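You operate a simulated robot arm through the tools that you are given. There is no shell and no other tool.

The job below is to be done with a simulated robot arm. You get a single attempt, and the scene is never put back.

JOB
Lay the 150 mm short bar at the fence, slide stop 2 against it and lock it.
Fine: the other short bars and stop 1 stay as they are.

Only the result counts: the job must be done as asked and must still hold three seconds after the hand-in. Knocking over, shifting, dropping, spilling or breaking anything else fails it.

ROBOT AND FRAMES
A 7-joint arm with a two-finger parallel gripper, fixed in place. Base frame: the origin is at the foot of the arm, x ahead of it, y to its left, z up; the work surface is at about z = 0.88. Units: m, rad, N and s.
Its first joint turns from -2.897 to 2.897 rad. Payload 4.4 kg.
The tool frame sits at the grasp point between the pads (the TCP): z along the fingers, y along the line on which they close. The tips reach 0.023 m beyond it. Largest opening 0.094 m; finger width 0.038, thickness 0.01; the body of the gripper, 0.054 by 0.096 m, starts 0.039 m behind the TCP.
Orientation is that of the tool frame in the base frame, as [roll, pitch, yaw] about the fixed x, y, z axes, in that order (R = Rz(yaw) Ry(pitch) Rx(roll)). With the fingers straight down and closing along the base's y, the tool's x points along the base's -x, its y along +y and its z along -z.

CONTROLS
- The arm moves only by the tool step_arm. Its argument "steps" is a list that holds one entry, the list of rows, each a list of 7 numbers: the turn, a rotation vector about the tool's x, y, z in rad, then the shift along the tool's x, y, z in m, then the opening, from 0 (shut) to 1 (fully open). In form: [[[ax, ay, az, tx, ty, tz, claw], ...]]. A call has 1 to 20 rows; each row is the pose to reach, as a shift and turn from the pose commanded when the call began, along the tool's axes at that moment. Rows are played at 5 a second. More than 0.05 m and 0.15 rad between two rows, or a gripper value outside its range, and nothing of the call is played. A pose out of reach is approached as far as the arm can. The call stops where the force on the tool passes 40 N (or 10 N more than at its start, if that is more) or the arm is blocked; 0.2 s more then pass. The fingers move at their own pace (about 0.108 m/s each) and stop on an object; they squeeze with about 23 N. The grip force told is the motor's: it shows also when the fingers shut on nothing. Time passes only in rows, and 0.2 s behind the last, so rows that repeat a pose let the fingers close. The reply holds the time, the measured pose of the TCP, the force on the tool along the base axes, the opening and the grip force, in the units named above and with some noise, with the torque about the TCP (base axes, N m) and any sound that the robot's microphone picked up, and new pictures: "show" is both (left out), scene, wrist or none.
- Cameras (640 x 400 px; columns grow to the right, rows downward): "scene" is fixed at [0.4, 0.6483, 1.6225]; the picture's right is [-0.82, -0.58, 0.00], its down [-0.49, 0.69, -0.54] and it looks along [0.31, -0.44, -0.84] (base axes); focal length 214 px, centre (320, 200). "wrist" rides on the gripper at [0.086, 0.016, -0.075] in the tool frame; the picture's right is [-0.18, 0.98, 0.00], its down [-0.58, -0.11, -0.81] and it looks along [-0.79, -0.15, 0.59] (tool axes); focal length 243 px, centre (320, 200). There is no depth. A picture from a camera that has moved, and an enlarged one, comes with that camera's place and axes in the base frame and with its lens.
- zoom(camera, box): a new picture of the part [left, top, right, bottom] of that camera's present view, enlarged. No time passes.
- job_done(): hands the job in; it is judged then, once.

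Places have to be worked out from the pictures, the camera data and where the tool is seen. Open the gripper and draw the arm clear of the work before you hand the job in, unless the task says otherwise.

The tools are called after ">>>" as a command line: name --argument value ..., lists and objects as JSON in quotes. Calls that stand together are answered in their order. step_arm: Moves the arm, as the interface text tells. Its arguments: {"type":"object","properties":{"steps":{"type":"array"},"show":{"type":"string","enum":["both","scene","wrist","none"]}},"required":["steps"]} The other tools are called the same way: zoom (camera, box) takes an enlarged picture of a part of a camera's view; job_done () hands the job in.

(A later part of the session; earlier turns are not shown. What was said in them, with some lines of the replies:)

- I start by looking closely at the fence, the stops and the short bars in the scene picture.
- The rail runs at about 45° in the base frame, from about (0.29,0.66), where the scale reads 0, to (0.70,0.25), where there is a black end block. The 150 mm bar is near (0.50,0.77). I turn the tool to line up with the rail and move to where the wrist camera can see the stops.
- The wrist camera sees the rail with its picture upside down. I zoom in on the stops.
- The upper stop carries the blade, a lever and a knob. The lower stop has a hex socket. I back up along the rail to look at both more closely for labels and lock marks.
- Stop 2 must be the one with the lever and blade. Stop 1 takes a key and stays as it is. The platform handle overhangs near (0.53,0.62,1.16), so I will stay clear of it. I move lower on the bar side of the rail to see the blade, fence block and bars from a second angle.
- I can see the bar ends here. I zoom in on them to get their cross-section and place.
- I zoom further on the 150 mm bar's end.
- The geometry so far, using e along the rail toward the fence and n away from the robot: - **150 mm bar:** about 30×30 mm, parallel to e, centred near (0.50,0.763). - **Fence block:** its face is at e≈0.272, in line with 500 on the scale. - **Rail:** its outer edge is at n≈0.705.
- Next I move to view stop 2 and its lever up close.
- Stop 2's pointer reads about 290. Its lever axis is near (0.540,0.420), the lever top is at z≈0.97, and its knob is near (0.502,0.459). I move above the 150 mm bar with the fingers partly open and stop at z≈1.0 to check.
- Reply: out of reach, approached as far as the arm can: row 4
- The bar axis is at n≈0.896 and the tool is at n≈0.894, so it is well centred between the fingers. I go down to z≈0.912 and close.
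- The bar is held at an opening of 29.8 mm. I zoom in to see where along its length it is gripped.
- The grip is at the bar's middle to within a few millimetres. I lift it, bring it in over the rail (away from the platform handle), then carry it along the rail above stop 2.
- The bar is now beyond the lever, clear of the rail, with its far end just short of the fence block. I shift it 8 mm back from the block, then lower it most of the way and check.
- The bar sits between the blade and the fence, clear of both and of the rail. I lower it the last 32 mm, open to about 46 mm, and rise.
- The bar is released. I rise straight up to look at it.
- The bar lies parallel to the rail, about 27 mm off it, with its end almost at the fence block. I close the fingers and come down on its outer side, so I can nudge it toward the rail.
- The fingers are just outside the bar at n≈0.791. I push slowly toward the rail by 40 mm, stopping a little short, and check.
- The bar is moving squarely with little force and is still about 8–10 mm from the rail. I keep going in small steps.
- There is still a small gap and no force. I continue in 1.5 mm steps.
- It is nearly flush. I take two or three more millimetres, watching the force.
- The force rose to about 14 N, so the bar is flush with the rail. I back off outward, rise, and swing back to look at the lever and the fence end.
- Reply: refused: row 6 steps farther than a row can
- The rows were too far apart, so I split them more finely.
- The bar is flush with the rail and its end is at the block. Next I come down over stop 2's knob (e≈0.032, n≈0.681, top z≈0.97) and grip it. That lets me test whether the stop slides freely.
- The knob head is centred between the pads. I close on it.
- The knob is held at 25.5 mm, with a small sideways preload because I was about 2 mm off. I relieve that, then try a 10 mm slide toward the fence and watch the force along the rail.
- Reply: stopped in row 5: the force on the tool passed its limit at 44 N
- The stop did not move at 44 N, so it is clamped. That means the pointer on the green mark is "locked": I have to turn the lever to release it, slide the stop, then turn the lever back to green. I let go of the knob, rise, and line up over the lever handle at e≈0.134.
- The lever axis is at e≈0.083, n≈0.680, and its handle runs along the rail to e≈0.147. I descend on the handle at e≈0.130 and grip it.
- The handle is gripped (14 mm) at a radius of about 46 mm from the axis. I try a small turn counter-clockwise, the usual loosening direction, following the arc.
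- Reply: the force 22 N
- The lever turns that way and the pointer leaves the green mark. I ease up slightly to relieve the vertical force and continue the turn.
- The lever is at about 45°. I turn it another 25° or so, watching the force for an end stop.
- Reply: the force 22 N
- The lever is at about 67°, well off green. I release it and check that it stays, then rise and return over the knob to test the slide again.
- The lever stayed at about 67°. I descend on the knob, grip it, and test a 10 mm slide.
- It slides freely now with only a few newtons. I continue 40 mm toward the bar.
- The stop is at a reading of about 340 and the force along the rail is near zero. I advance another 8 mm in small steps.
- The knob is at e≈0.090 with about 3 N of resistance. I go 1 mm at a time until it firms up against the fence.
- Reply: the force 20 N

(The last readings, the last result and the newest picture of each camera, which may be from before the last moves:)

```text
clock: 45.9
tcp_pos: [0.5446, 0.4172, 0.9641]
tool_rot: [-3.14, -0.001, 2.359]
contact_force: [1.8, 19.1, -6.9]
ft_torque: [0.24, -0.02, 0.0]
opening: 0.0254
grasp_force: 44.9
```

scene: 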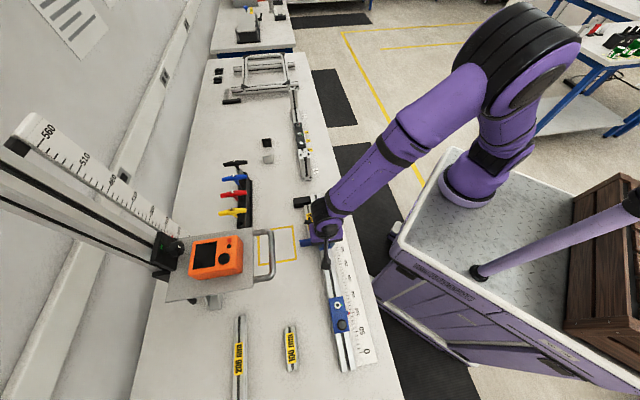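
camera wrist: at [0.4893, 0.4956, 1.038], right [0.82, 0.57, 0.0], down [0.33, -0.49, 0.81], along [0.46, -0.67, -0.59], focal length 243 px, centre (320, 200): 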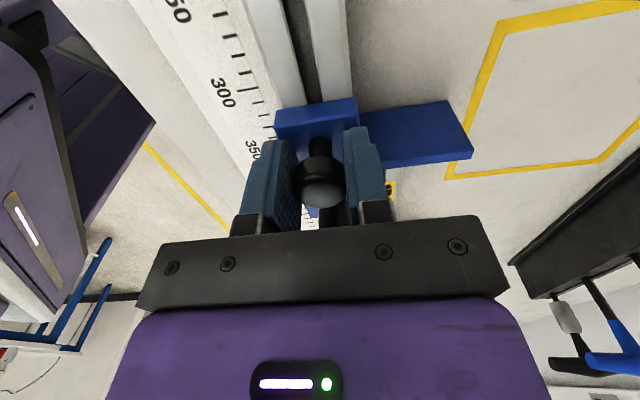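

The force along the rail rose to about 12 N with no further movement, so the stop, bar and fence block are all in contact. I open gently, rise, and inspect.

>>> step_arm --steps '[[[0, 0, 0, 0, -0.001, 0, 0.1], [0, 0, 0, 0, -0.001, 0, 0.6], [0, 0, 0, 0, -0.001, 0, 0.6], [0, 0, 0, 0, 0, -0.03, 0.6], [0, 0, 0, 0, 0, -0.065, 0.6], [0, 0, 0, 0.03, 0, -0.1, 0.6], [0, 0, 0, 0.07, 0, -0.12, 0.6], [0, 0, 0, 0.11, 0, -0.13, 0.6], [0, 0, 0, 0.11, 0, -0.13, 0.6]]]'

>>> zoom --camera "wrist" --box '[240, 40, 440, 230]'

>>> zoom --camera "wrist" --box '[290, 60, 400, 180]'

>>> zoom --camera "scene" --box '[280, 180, 360, 280]'

```text
clock: 47.9
tcp_pos: [0.47, 0.493, 1.0934]
tool_rot: [-3.14, 0.001, 2.357]
contact_force: [0.8, -1.0, -0.3]
ft_torque: [0.04, 0.0, 0.02]
opening: 0.0564
grasp_force: 0.1
camera wrist: at [0.4193, 0.5666, 1.1692], right [0.82, 0.57, 0.0], down [0.33, -0.49, 0.81], along [0.46, -0.67, -0.59], focal length 243 px, centre (320, 200)
```

scene: 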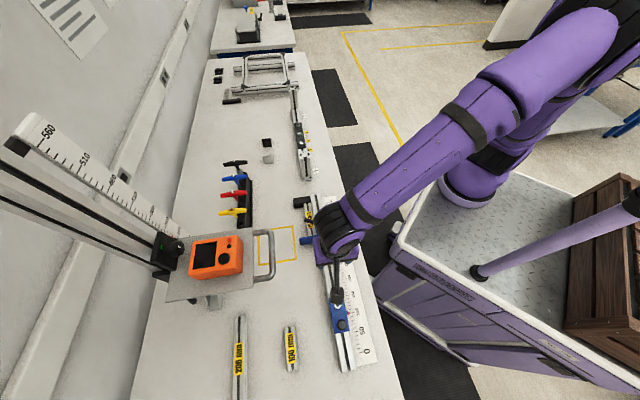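
wrist: 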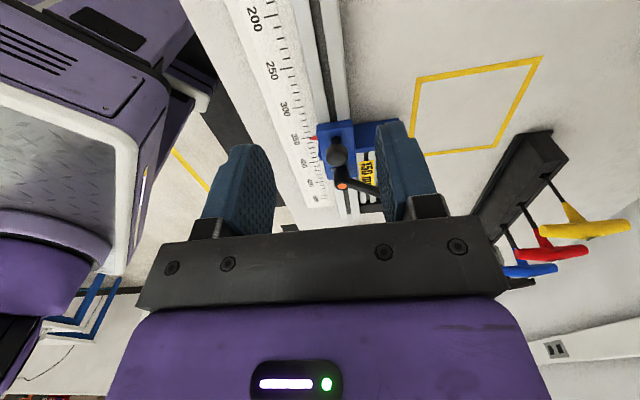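

```text
2.11 times, centred on (340, 135) of wrist
camera zoom: at [0.4193, 0.5666, 1.1692], right [0.82, 0.57, 0.0], down [0.33, -0.49, 0.81], along [0.46, -0.67, -0.59], focal length 511 px, centre (278, 337)
```

zoom: 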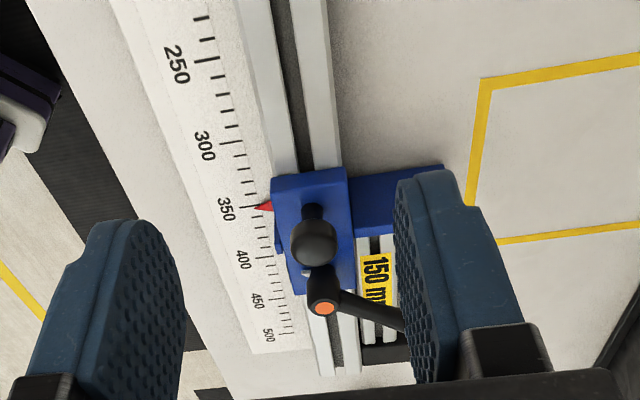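

```text
3.33 times, centred on (345, 120) of wrist
camera zoom: at [0.4193, 0.5666, 1.1692], right [0.82, 0.57, 0.0], down [0.33, -0.49, 0.81], along [0.46, -0.67, -0.59], focal length 809 px, centre (237, 467)
```

zoom: 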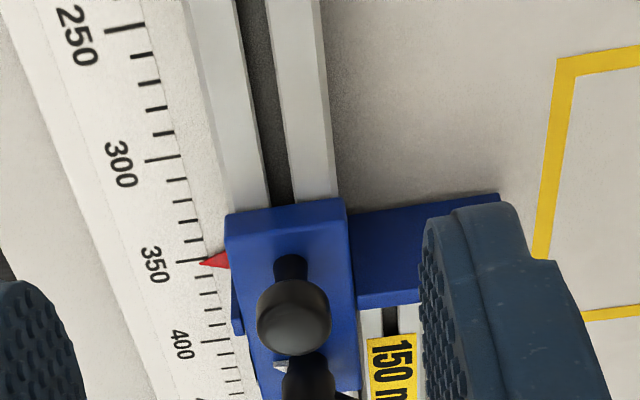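

```text
4.00 times, centred on (320, 230) of scene
camera zoom: at [0.4, 0.6483, 1.6225], right [-0.82, -0.58, 0.0], down [-0.49, 0.69, -0.54], along [0.31, -0.44, -0.84], focal length 858 px, centre (320, 80)
```

zoom: 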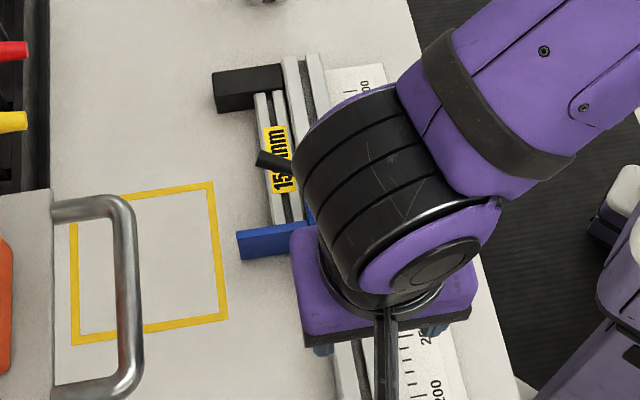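

The pointer reads 350 and the blade is against the bar. Now I go to the lever (axis at e≈0.143), turning the tool to match its 67° angle, and check from above.

>>> step_arm --steps '[[[0, 0, -0.13, -0.02, 0.005, 0, 0.5], [0, 0, -0.26, -0.04, 0.01, 0, 0.5], [0, 0, -0.39, -0.06, 0.014, 0, 0.5], [0, 0, -0.52, -0.08, 0.019, 0, 0.5], [0, 0, -0.65, -0.1, 0.023, 0, 0.5], [0, 0, -0.78, -0.12, 0.028, 0, 0.5], [0, 0, -0.91, -0.14, 0.033, 0, 0.5], [0, 0, -1.04, -0.16, 0.037, 0, 0.5], [0, 0, -1.177, -0.1785, 0.0415, 0, 0.5], [0, 0, -1.177, -0.1785, 0.0415, 0.04, 0.5], [0, 0, -1.177, -0.1785, 0.0415, 0.06, 0.5], [0, 0, -1.177, -0.1785, 0.0415, 0.06, 0.5]]]'

>>> zoom --camera "wrist" --box '[220, 0, 420, 240]'

```text
clock: 50.5
tcp_pos: [0.6235, 0.3973, 1.0349]
tool_rot: [-3.139, -0.002, -2.749]
contact_force: [-0.1, -0.1, -0.1]
ft_torque: [0.0, 0.01, -0.02]
opening: 0.0468
grasp_force: 0.1
camera wrist: at [0.5383, 0.3802, 1.1085], right [-0.21, 0.98, 0.0], down [0.58, 0.12, 0.81], along [0.79, 0.16, -0.59], focal length 243 px, centre (320, 200)
```

scene: 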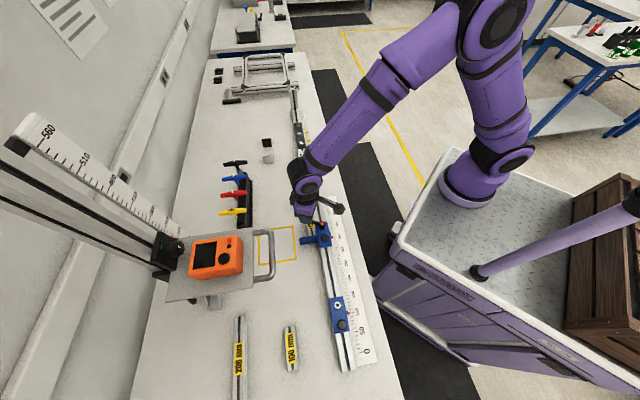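
wrist: 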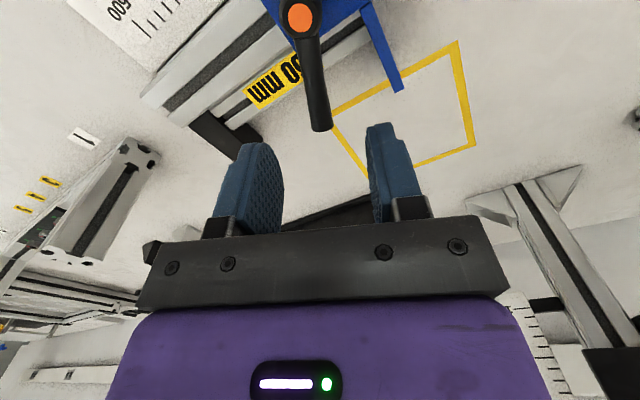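

```text
1.67 times, centred on (320, 120) of wrist
camera zoom: at [0.5383, 0.3802, 1.1085], right [-0.21, 0.98, 0.0], down [0.58, 0.12, 0.81], along [0.79, 0.16, -0.59], focal length 404 px, centre (320, 333)
```

zoom: 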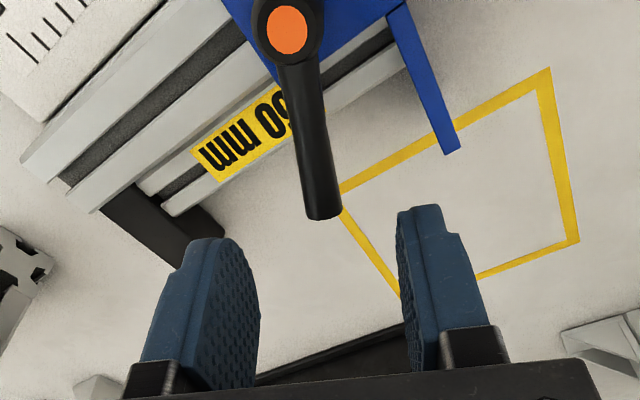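

The handle is lined up between the pads. I descend to z≈0.964 and grip it.

>>> step_arm --steps '[[[0, 0, 0, -0.001, 0, 0.03, 0.5], [0, 0, 0, -0.002, 0, 0.055, 0.5], [0, 0, 0, -0.002, 0, 0.071, 0.45], [0, 0, 0, -0.002, 0, 0.071, 0.45], [0, 0, 0, -0.002, 0, 0.071, 0], [0, 0, 0, -0.002, 0, 0.071, 0], [0, 0, 0, -0.002, 0, 0.071, 0]]]'

>>> zoom --camera "wrist" --box '[220, 0, 420, 240]'

>>> zoom --camera "scene" --box '[280, 180, 360, 280]'

```text
clock: 52.1
tcp_pos: [0.6274, 0.3976, 0.962]
tool_rot: [-3.141, -0.002, -2.75]
contact_force: [-2.2, -3.3, -5.8]
ft_torque: [0.22, -0.68, 0.12]
opening: 0.0141
grasp_force: 44.6
camera wrist: at [0.5397, 0.3806, 1.0368], right [-0.21, 0.98, 0.0], down [0.58, 0.12, 0.81], along [0.79, 0.16, -0.59], focal length 243 px, centre (320, 200)
```

scene: 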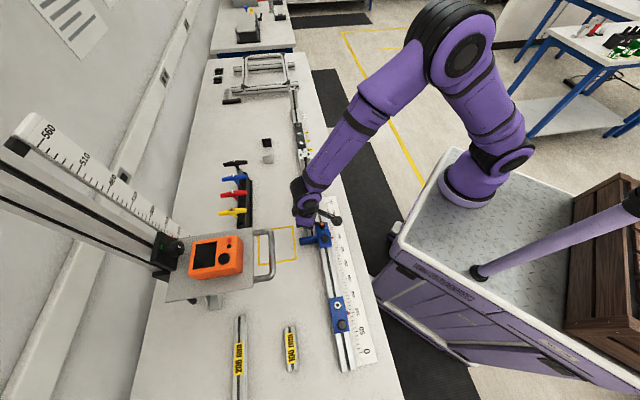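
wrist: 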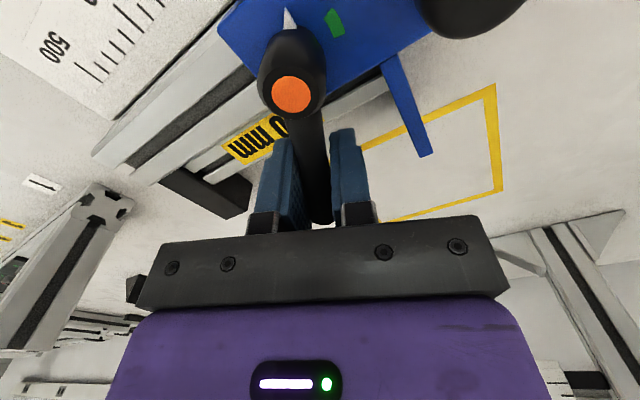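

```text
1.67 times, centred on (320, 120) of wrist
camera zoom: at [0.5397, 0.3806, 1.0368], right [-0.21, 0.98, 0.0], down [0.58, 0.12, 0.81], along [0.79, 0.16, -0.59], focal length 404 px, centre (320, 333)
```

zoom: 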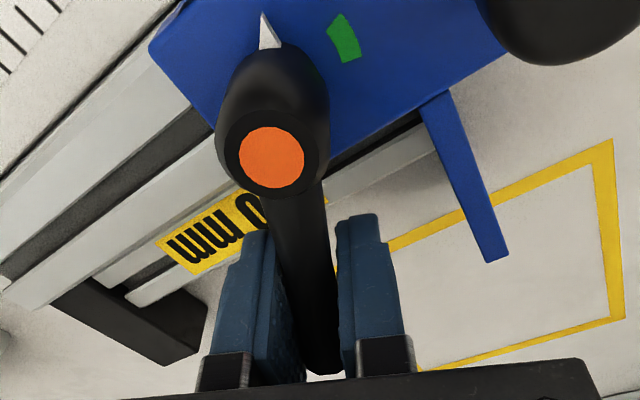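

```text
4.00 times, centred on (320, 230) of scene
camera zoom: at [0.4, 0.6483, 1.6225], right [-0.82, -0.58, 0.0], down [-0.49, 0.69, -0.54], along [0.31, -0.44, -0.84], focal length 858 px, centre (320, 80)
```

zoom: 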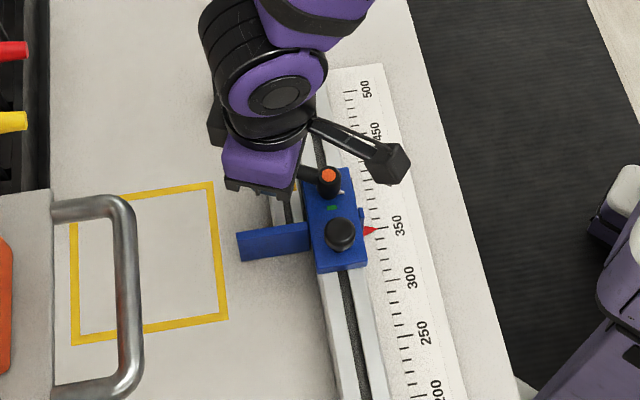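

The pointer is still at 350. I turn the lever back clockwise along the arc, with about 1 mm of bias toward the fence so the blade stays pressed on the bar. First about 40°.

>>> step_arm --steps '[[[0, 0, 0, -0.0004, -0.0009, 0, 0], [0, 0, 0.12, -0.0001, -0.0066, 0, 0], [0, 0, 0.24, 0.001, -0.0123, 0, 0], [0, 0, 0.36, 0.0027, -0.0177, 0, 0], [0, 0, 0.48, 0.005, -0.023, 0, 0], [0, 0, 0.6, 0.0079, -0.0279, 0, 0], [0, 0, 0.72, 0.0115, -0.0324, 0, 0]]]'

>>> zoom --camera "scene" --box '[280, 180, 360, 280]'

>>> zoom --camera "wrist" --box '[220, 0, 420, 240]'

```text
clock: 53.7
tcp_pos: [0.6276, 0.3647, 0.9625]
tool_rot: [-3.138, 0.001, 2.812]
contact_force: [9.9, 21.5, -24.5]
ft_torque: [0.14, 0.12, -1.12]
opening: 0.0141
grasp_force: 45.0
camera wrist: at [0.5509, 0.4074, 1.0367], right [0.49, 0.87, 0.0], down [0.52, -0.29, 0.81], along [0.7, -0.4, -0.59], focal length 243 px, centre (320, 200)
```

scene: 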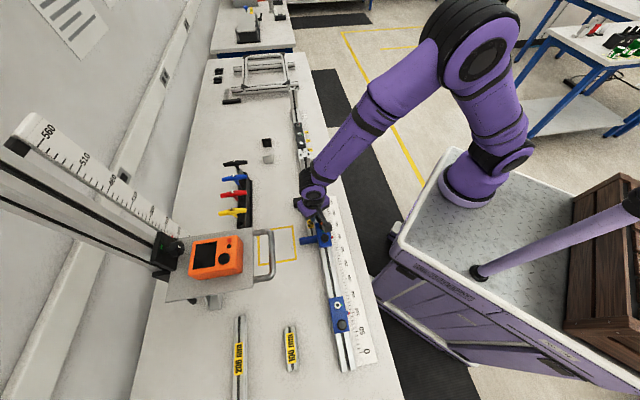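
wrist: 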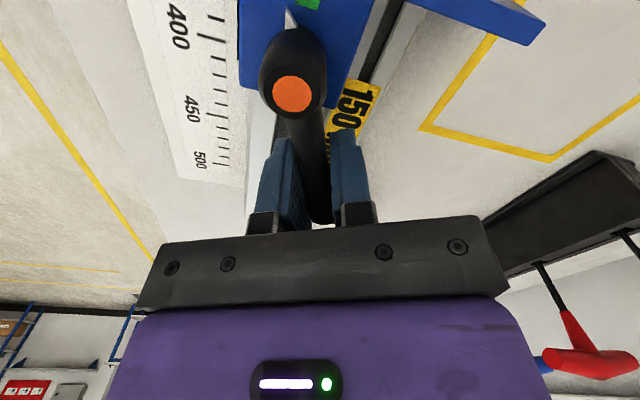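

```text
4.00 times, centred on (320, 230) of scene
camera zoom: at [0.4, 0.6483, 1.6225], right [-0.82, -0.58, 0.0], down [-0.49, 0.69, -0.54], along [0.31, -0.44, -0.84], focal length 858 px, centre (320, 80)
```

zoom: 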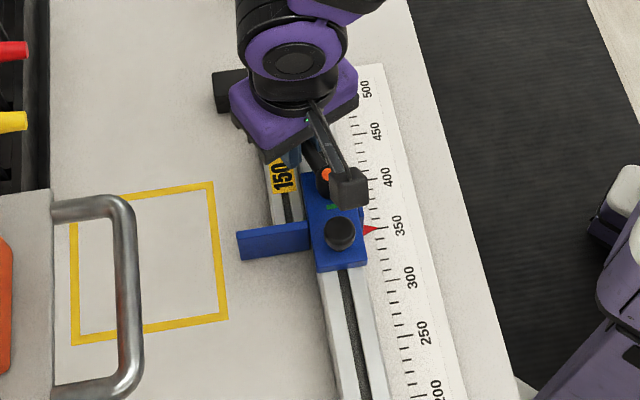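

```text
1.67 times, centred on (320, 120) of wrist
camera zoom: at [0.5509, 0.4074, 1.0367], right [0.49, 0.87, 0.0], down [0.52, -0.29, 0.81], along [0.7, -0.4, -0.59], focal length 404 px, centre (320, 333)
```

zoom: 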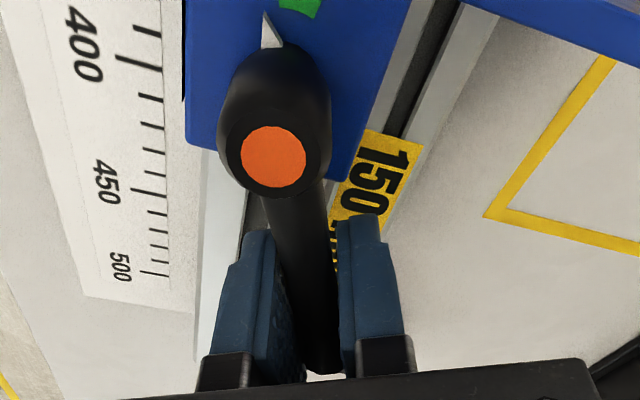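

The pointer holds at 350 and lever resistance is building, as expected. I lower about 1 mm to relieve the vertical load and turn the remaining 26°.

>>> step_arm --steps '[[[0, 0, 0, 0, 0, 0.001, 0], [0, 0, 0.08, 0.0001, -0.0038, 0.0012, 0], [0, 0, 0.16, 0.0006, -0.0076, 0.0012, 0], [0, 0, 0.24, 0.0014, -0.0114, 0.0012, 0], [0, 0, 0.32, 0.0024, -0.015, 0.0012, 0], [0, 0, 0.4, 0.0038, -0.0186, 0.0012, 0], [0, 0, 0.46, 0.005, -0.0212, 0.0012, 0]]]'

>>> zoom --camera "scene" --box '[280, 180, 360, 280]'

>>> zoom --camera "wrist" --box '[220, 0, 420, 240]'

```text
clock: 55.3
tcp_pos: [0.6163, 0.3455, 0.9625]
tool_rot: [3.141, 0.002, 2.353]
contact_force: [16.6, 24.6, -1.1]
ft_torque: [0.28, 0.32, -0.26]
opening: 0.014
grasp_force: 45.4
camera wrist: at [0.5665, 0.4182, 1.0366], right [0.83, 0.56, 0.0], down [0.33, -0.49, 0.81], along [0.45, -0.67, -0.59], focal length 243 px, centre (320, 200)
```

scene: 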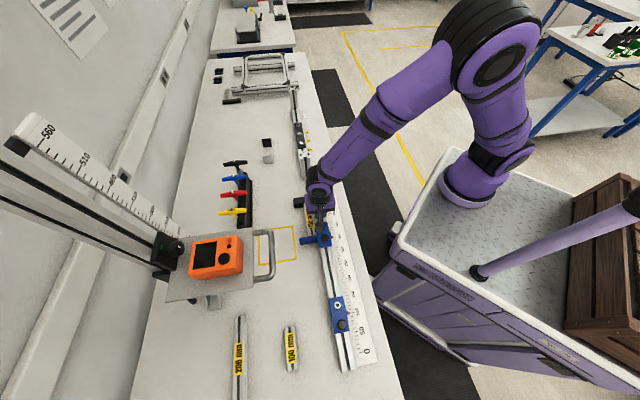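
wrist: 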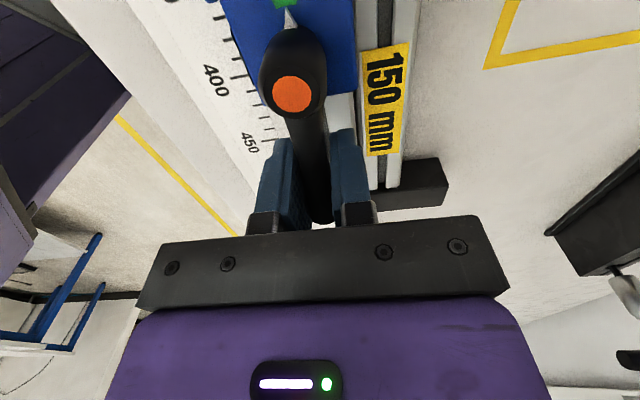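

```text
4.00 times, centred on (320, 230) of scene
camera zoom: at [0.4, 0.6483, 1.6225], right [-0.82, -0.58, 0.0], down [-0.49, 0.69, -0.54], along [0.31, -0.44, -0.84], focal length 858 px, centre (320, 80)
```

zoom: 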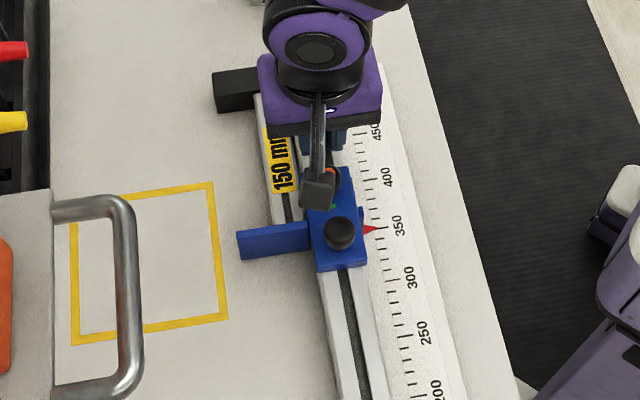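

```text
1.67 times, centred on (320, 120) of wrist
camera zoom: at [0.5665, 0.4182, 1.0366], right [0.83, 0.56, 0.0], down [0.33, -0.49, 0.81], along [0.45, -0.67, -0.59], focal length 404 px, centre (320, 333)
```

zoom: 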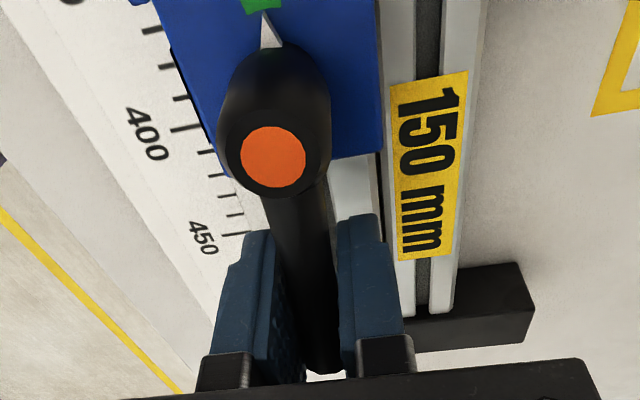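

The lever is back at its original angle with the pointer on green. I give it a slight extra turn to be sure it is firmly home, then check.

>>> step_arm --steps '[[[0, 0, 0.02, 0, -0.0008, 0, 0], [0, 0, 0.04, 0, -0.0016, 0, 0]]]' --show "wrist"

>>> zoom --camera "wrist" --box '[250, 0, 350, 100]'

```text
clock: 55.9
tcp_pos: [0.6151, 0.3445, 0.9626]
tool_rot: [-3.141, 0.002, 2.316]
contact_force: [22.0, 29.7, 3.7]
ft_torque: [-0.9, -0.24, 1.66]
opening: 0.0144
grasp_force: 45.1
camera wrist: at [0.5686, 0.4197, 1.0366], right [0.85, 0.53, 0.0], down [0.31, -0.5, 0.81], along [0.43, -0.68, -0.59], focal length 243 px, centre (320, 200)
```

wrist: 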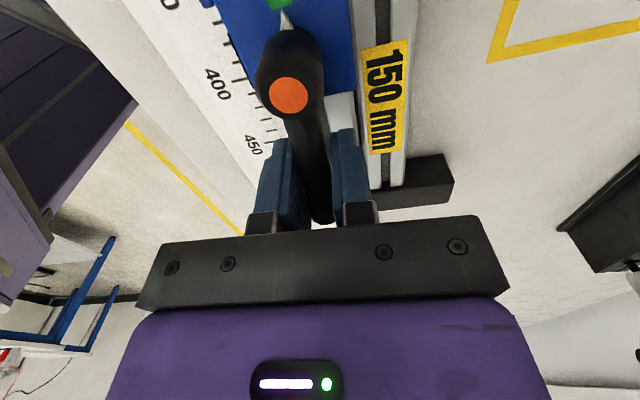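

```text
4.00 times, centred on (300, 50) of wrist
camera zoom: at [0.5686, 0.4197, 1.0366], right [0.85, 0.53, 0.0], down [0.31, -0.5, 0.81], along [0.43, -0.68, -0.59], focal length 970 px, centre (400, 800)
```

zoom: 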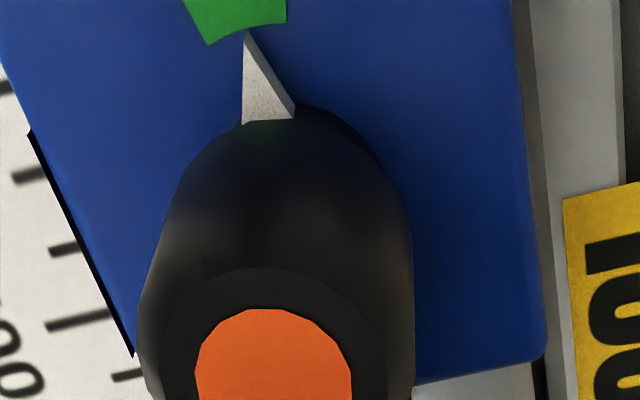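

The lever resists further turning and the pointer sits in the green band. I unload the twist, open, rise straight up, and inspect.

>>> step_arm --steps '[[[0, 0, -0.03, 0, 0.0016, 0, 0], [0, 0, -0.03, 0, 0.0016, 0, 0.45], [0, 0, -0.03, 0, 0.0016, 0, 0.45], [0, 0, -0.03, 0, 0.0016, -0.035, 0.45], [0, 0, -0.04, 0, 0.0016, -0.07, 0.5], [0, 0, -0.04, 0.04, 0.0016, -0.1, 0.6], [0, 0, -0.04, 0.08, 0.0016, -0.12, 0.6], [0, 0, -0.04, 0.12, 0.0016, -0.13, 0.6], [0, 0, -0.04, 0.12, 0.0016, -0.13, 0.6]]]'

>>> zoom --camera "wrist" --box '[250, 0, 410, 200]'

>>> zoom --camera "wrist" --box '[290, 60, 390, 160]'

```text
clock: 57.9
tcp_pos: [0.5363, 0.4304, 1.0894]
tool_rot: [-3.141, 0.003, 2.354]
contact_force: [0.3, -0.5, -0.8]
ft_torque: [0.03, 0.0, 0.02]
opening: 0.0564
grasp_force: 0.1
camera wrist: at [0.4861, 0.5043, 1.1643], right [0.83, 0.56, 0.0], down [0.33, -0.49, 0.81], along [0.45, -0.67, -0.59], focal length 243 px, centre (320, 200)
```

scene: 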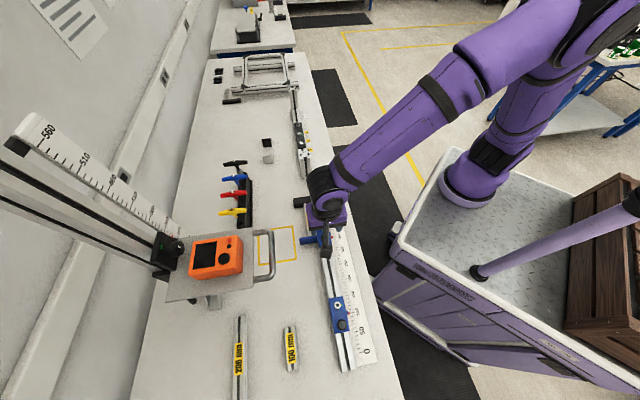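
wrist: 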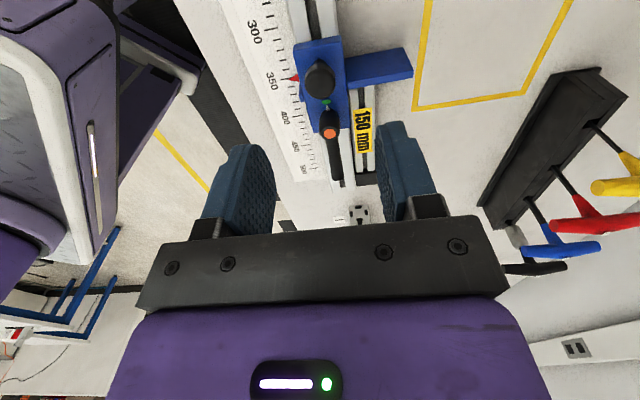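

```text
2.00 times, centred on (330, 100) of wrist
camera zoom: at [0.4861, 0.5043, 1.1643], right [0.83, 0.56, 0.0], down [0.33, -0.49, 0.81], along [0.45, -0.67, -0.59], focal length 485 px, centre (300, 400)
```

zoom: 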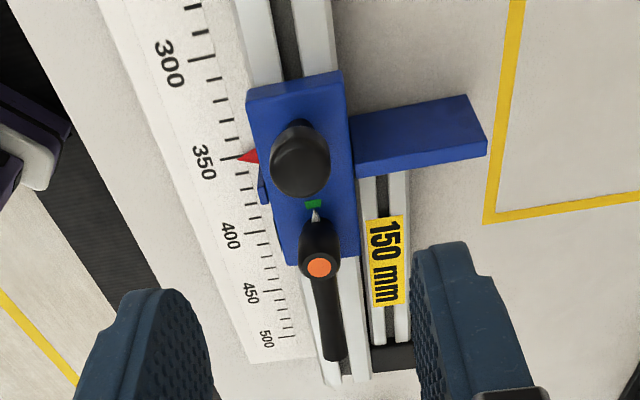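

```text
4.00 times, centred on (340, 110) of wrist
camera zoom: at [0.4861, 0.5043, 1.1643], right [0.83, 0.56, 0.0], down [0.33, -0.49, 0.81], along [0.45, -0.67, -0.59], focal length 970 px, centre (240, 560)
```

zoom: 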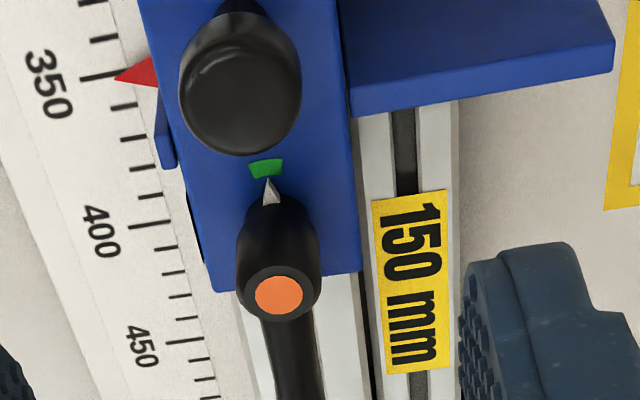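

Everything looks right: the pointer is in the green, the reading is 350, and the bar is between the blade and the block. As a last check I grip the knob and pull lightly away from the bar to confirm the clamp holds.

>>> step_arm --steps '[[[0, 0, 0, -0.0166, -0.0036, 0.03, 0.6], [0, 0, 0, -0.0166, -0.0036, 0.06, 0.6], [0, 0, 0, -0.0166, -0.0036, 0.09, 0.6], [0, 0, 0, -0.0166, -0.0036, 0.115, 0.6], [0, 0, 0, -0.0166, -0.0036, 0.125, 0.6], [0, 0, 0, -0.0166, -0.0036, 0.125, 0.6], [0, 0, 0, -0.0166, -0.0036, 0.125, 0.1], [0, 0, 0, -0.0166, -0.0036, 0.125, 0.1], [0, 0, 0, -0.0166, -0.0036, 0.125, 0.1]]]' --show "none"

>>> step_arm --steps '[[[0, 0, 0, 0.0015, 0, 0, 0.1], [0, 0, 0, 0.0025, 0, 0, 0.1]]]' --show "wrist"

```text
clock: 59.9
tcp_pos: [0.545, 0.4171, 0.9683]
tool_rot: [-3.14, 0.003, 2.353]
contact_force: [-2.2, -1.8, -2.8]
ft_torque: [0.07, 0.13, -0.02]
opening: 0.0257
grasp_force: 45.0
```

```text
clock: 60.5
tcp_pos: [0.5454, 0.4167, 0.9683]
tool_rot: [-3.141, 0.002, 2.351]
contact_force: [12.0, -15.1, 9.5]
ft_torque: [-0.54, -0.37, -0.04]
opening: 0.0251
grasp_force: 45.5
camera wrist: at [0.495, 0.4905, 1.0422], right [0.83, 0.56, 0.0], down [0.33, -0.49, 0.81], along [0.45, -0.67, -0.59], focal length 243 px, centre (320, 200)
```

wrist: 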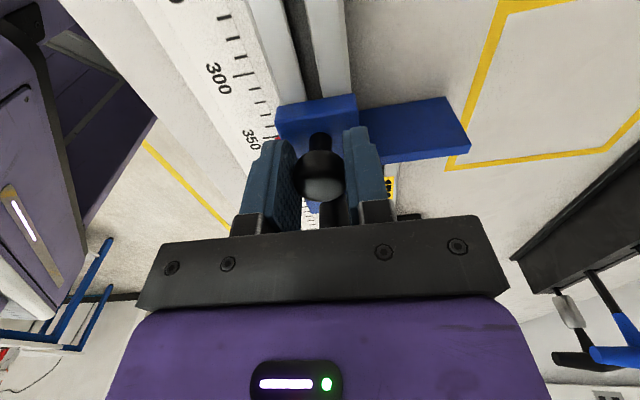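

A pull of about 19 N caused no movement, so the stop is locked. I unload, open, and draw the arm up and back toward its starting place.

>>> step_arm --steps '[[[0, 0, 0, -0.0025, 0, 0, 0.1], [0, 0, 0, -0.0025, 0, 0, 0.6], [0, 0, 0, -0.0025, 0, 0, 0.6], [0, 0, 0, -0.0025, 0, -0.03, 0.6], [0, 0, 0, -0.0025, 0, -0.065, 0.6], [0, 0, 0, -0.0025, 0, -0.11, 0.7], [0, 0, 0, -0.0025, 0, -0.155, 0.8], [0, 0, 0, -0.0025, -0.02, -0.195, 1], [0, 0, 0, -0.01, -0.05, -0.225, 1], [0, 0, 0, -0.03, -0.08, -0.255, 1], [0, 0, 0, -0.055, -0.1, -0.285, 1], [0, 0, 0, -0.075, -0.12, -0.315, 1], [0, 0, 0, -0.08, -0.125, -0.33, 1], [0, 0, 0, -0.08, -0.125, -0.33, 1]]]'

>>> zoom --camera "scene" --box '[280, 180, 360, 280]'

>>> zoom --camera "scene" --box '[290, 190, 340, 250]'

>>> zoom --camera "scene" --box '[200, 280, 380, 400]'

```text
clock: 63.5
tcp_pos: [0.5105, 0.2733, 1.2974]
tool_rot: [-3.141, 0.0, 2.352]
contact_force: [0.0, -0.7, -0.1]
ft_torque: [0.01, 0.01, -0.03]
opening: 0.094
grasp_force: 0.1
camera wrist: at [0.4609, 0.3467, 1.372], right [0.83, 0.56, 0.0], down [0.33, -0.49, 0.81], along [0.45, -0.67, -0.59], focal length 243 px, centre (320, 200)
```

scene: 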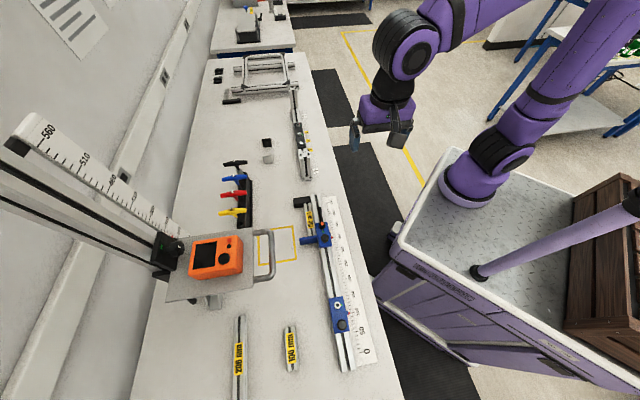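
wrist: 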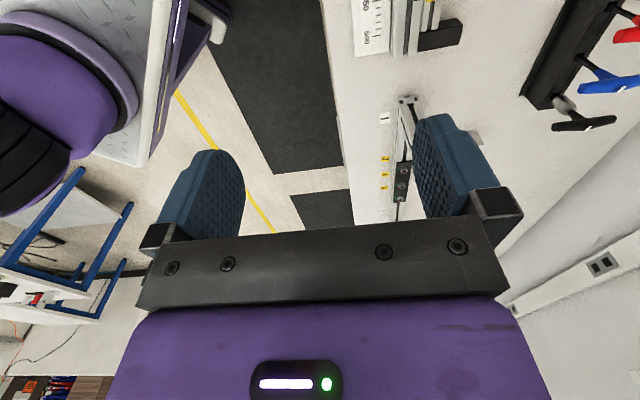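

```text
4.00 times, centred on (320, 230) of scene
camera zoom: at [0.4, 0.6483, 1.6225], right [-0.82, -0.58, 0.0], down [-0.49, 0.69, -0.54], along [0.31, -0.44, -0.84], focal length 858 px, centre (320, 80)
```

zoom: 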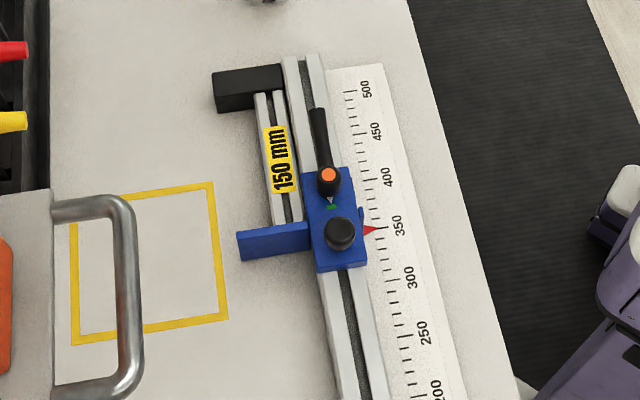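

```text
6.67 times, centred on (315, 220) of scene
camera zoom: at [0.4, 0.6483, 1.6225], right [-0.82, -0.58, 0.0], down [-0.49, 0.69, -0.54], along [0.31, -0.44, -0.84], focal length 1430 px, centre (353, 67)
```

zoom: 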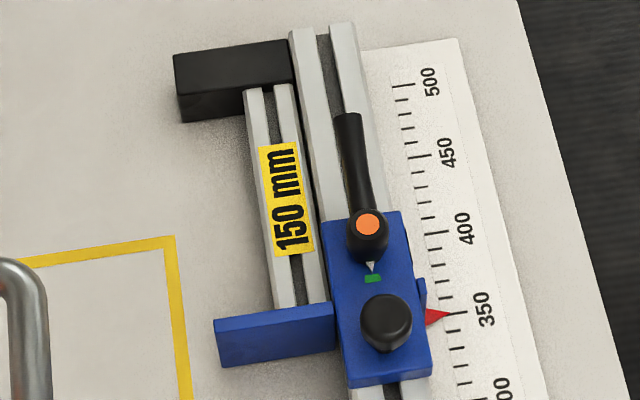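

```text
3.33 times, centred on (290, 340) of scene
camera zoom: at [0.4, 0.6483, 1.6225], right [-0.82, -0.58, 0.0], down [-0.49, 0.69, -0.54], along [0.31, -0.44, -0.84], focal length 715 px, centre (420, -267)
```

zoom: 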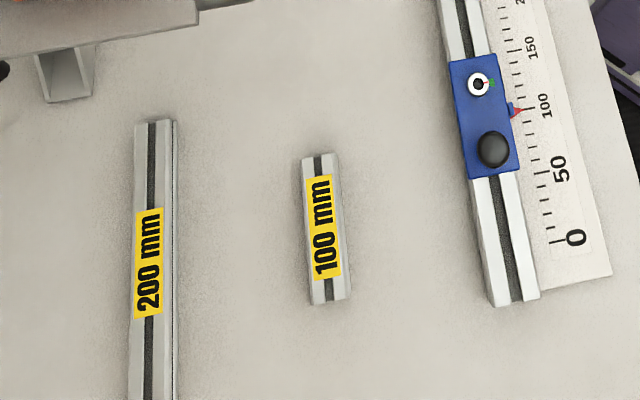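

The final view shows the 150 mm bar against the rail and the fence block, and stop 2's blade against its other end at 350. The lever points at green, the other bars and stop 1 have not moved, and the arm is clear with the gripper open. I hand the job in.

>>> job_done

```text
The job is handed in.
```

The job is handed in. The 150 mm bar lies flush along the rail with its end against the fence block, and stop 2 is against its other end and locked.

- **Bar and stop:** Stop 2's pointer reads 350 on the scale. I slid it until the bar was pressed firmly against the block.
- **Lock:** Stop 2 turned out to be locked at the start, with its lever on the green mark. I released it, slid it into place and turned the lever back to green. A pull of about 19 N on the knob afterwards did not move it.
- **Everything else:** In the last pictures, the 100 mm and 200 mm bars and stop 1 look as they did at the start. The gripper is open and the arm is clear of the work.

I took "stop 2" to be the one with the blade and lever, since no numbers were visible on either stop.
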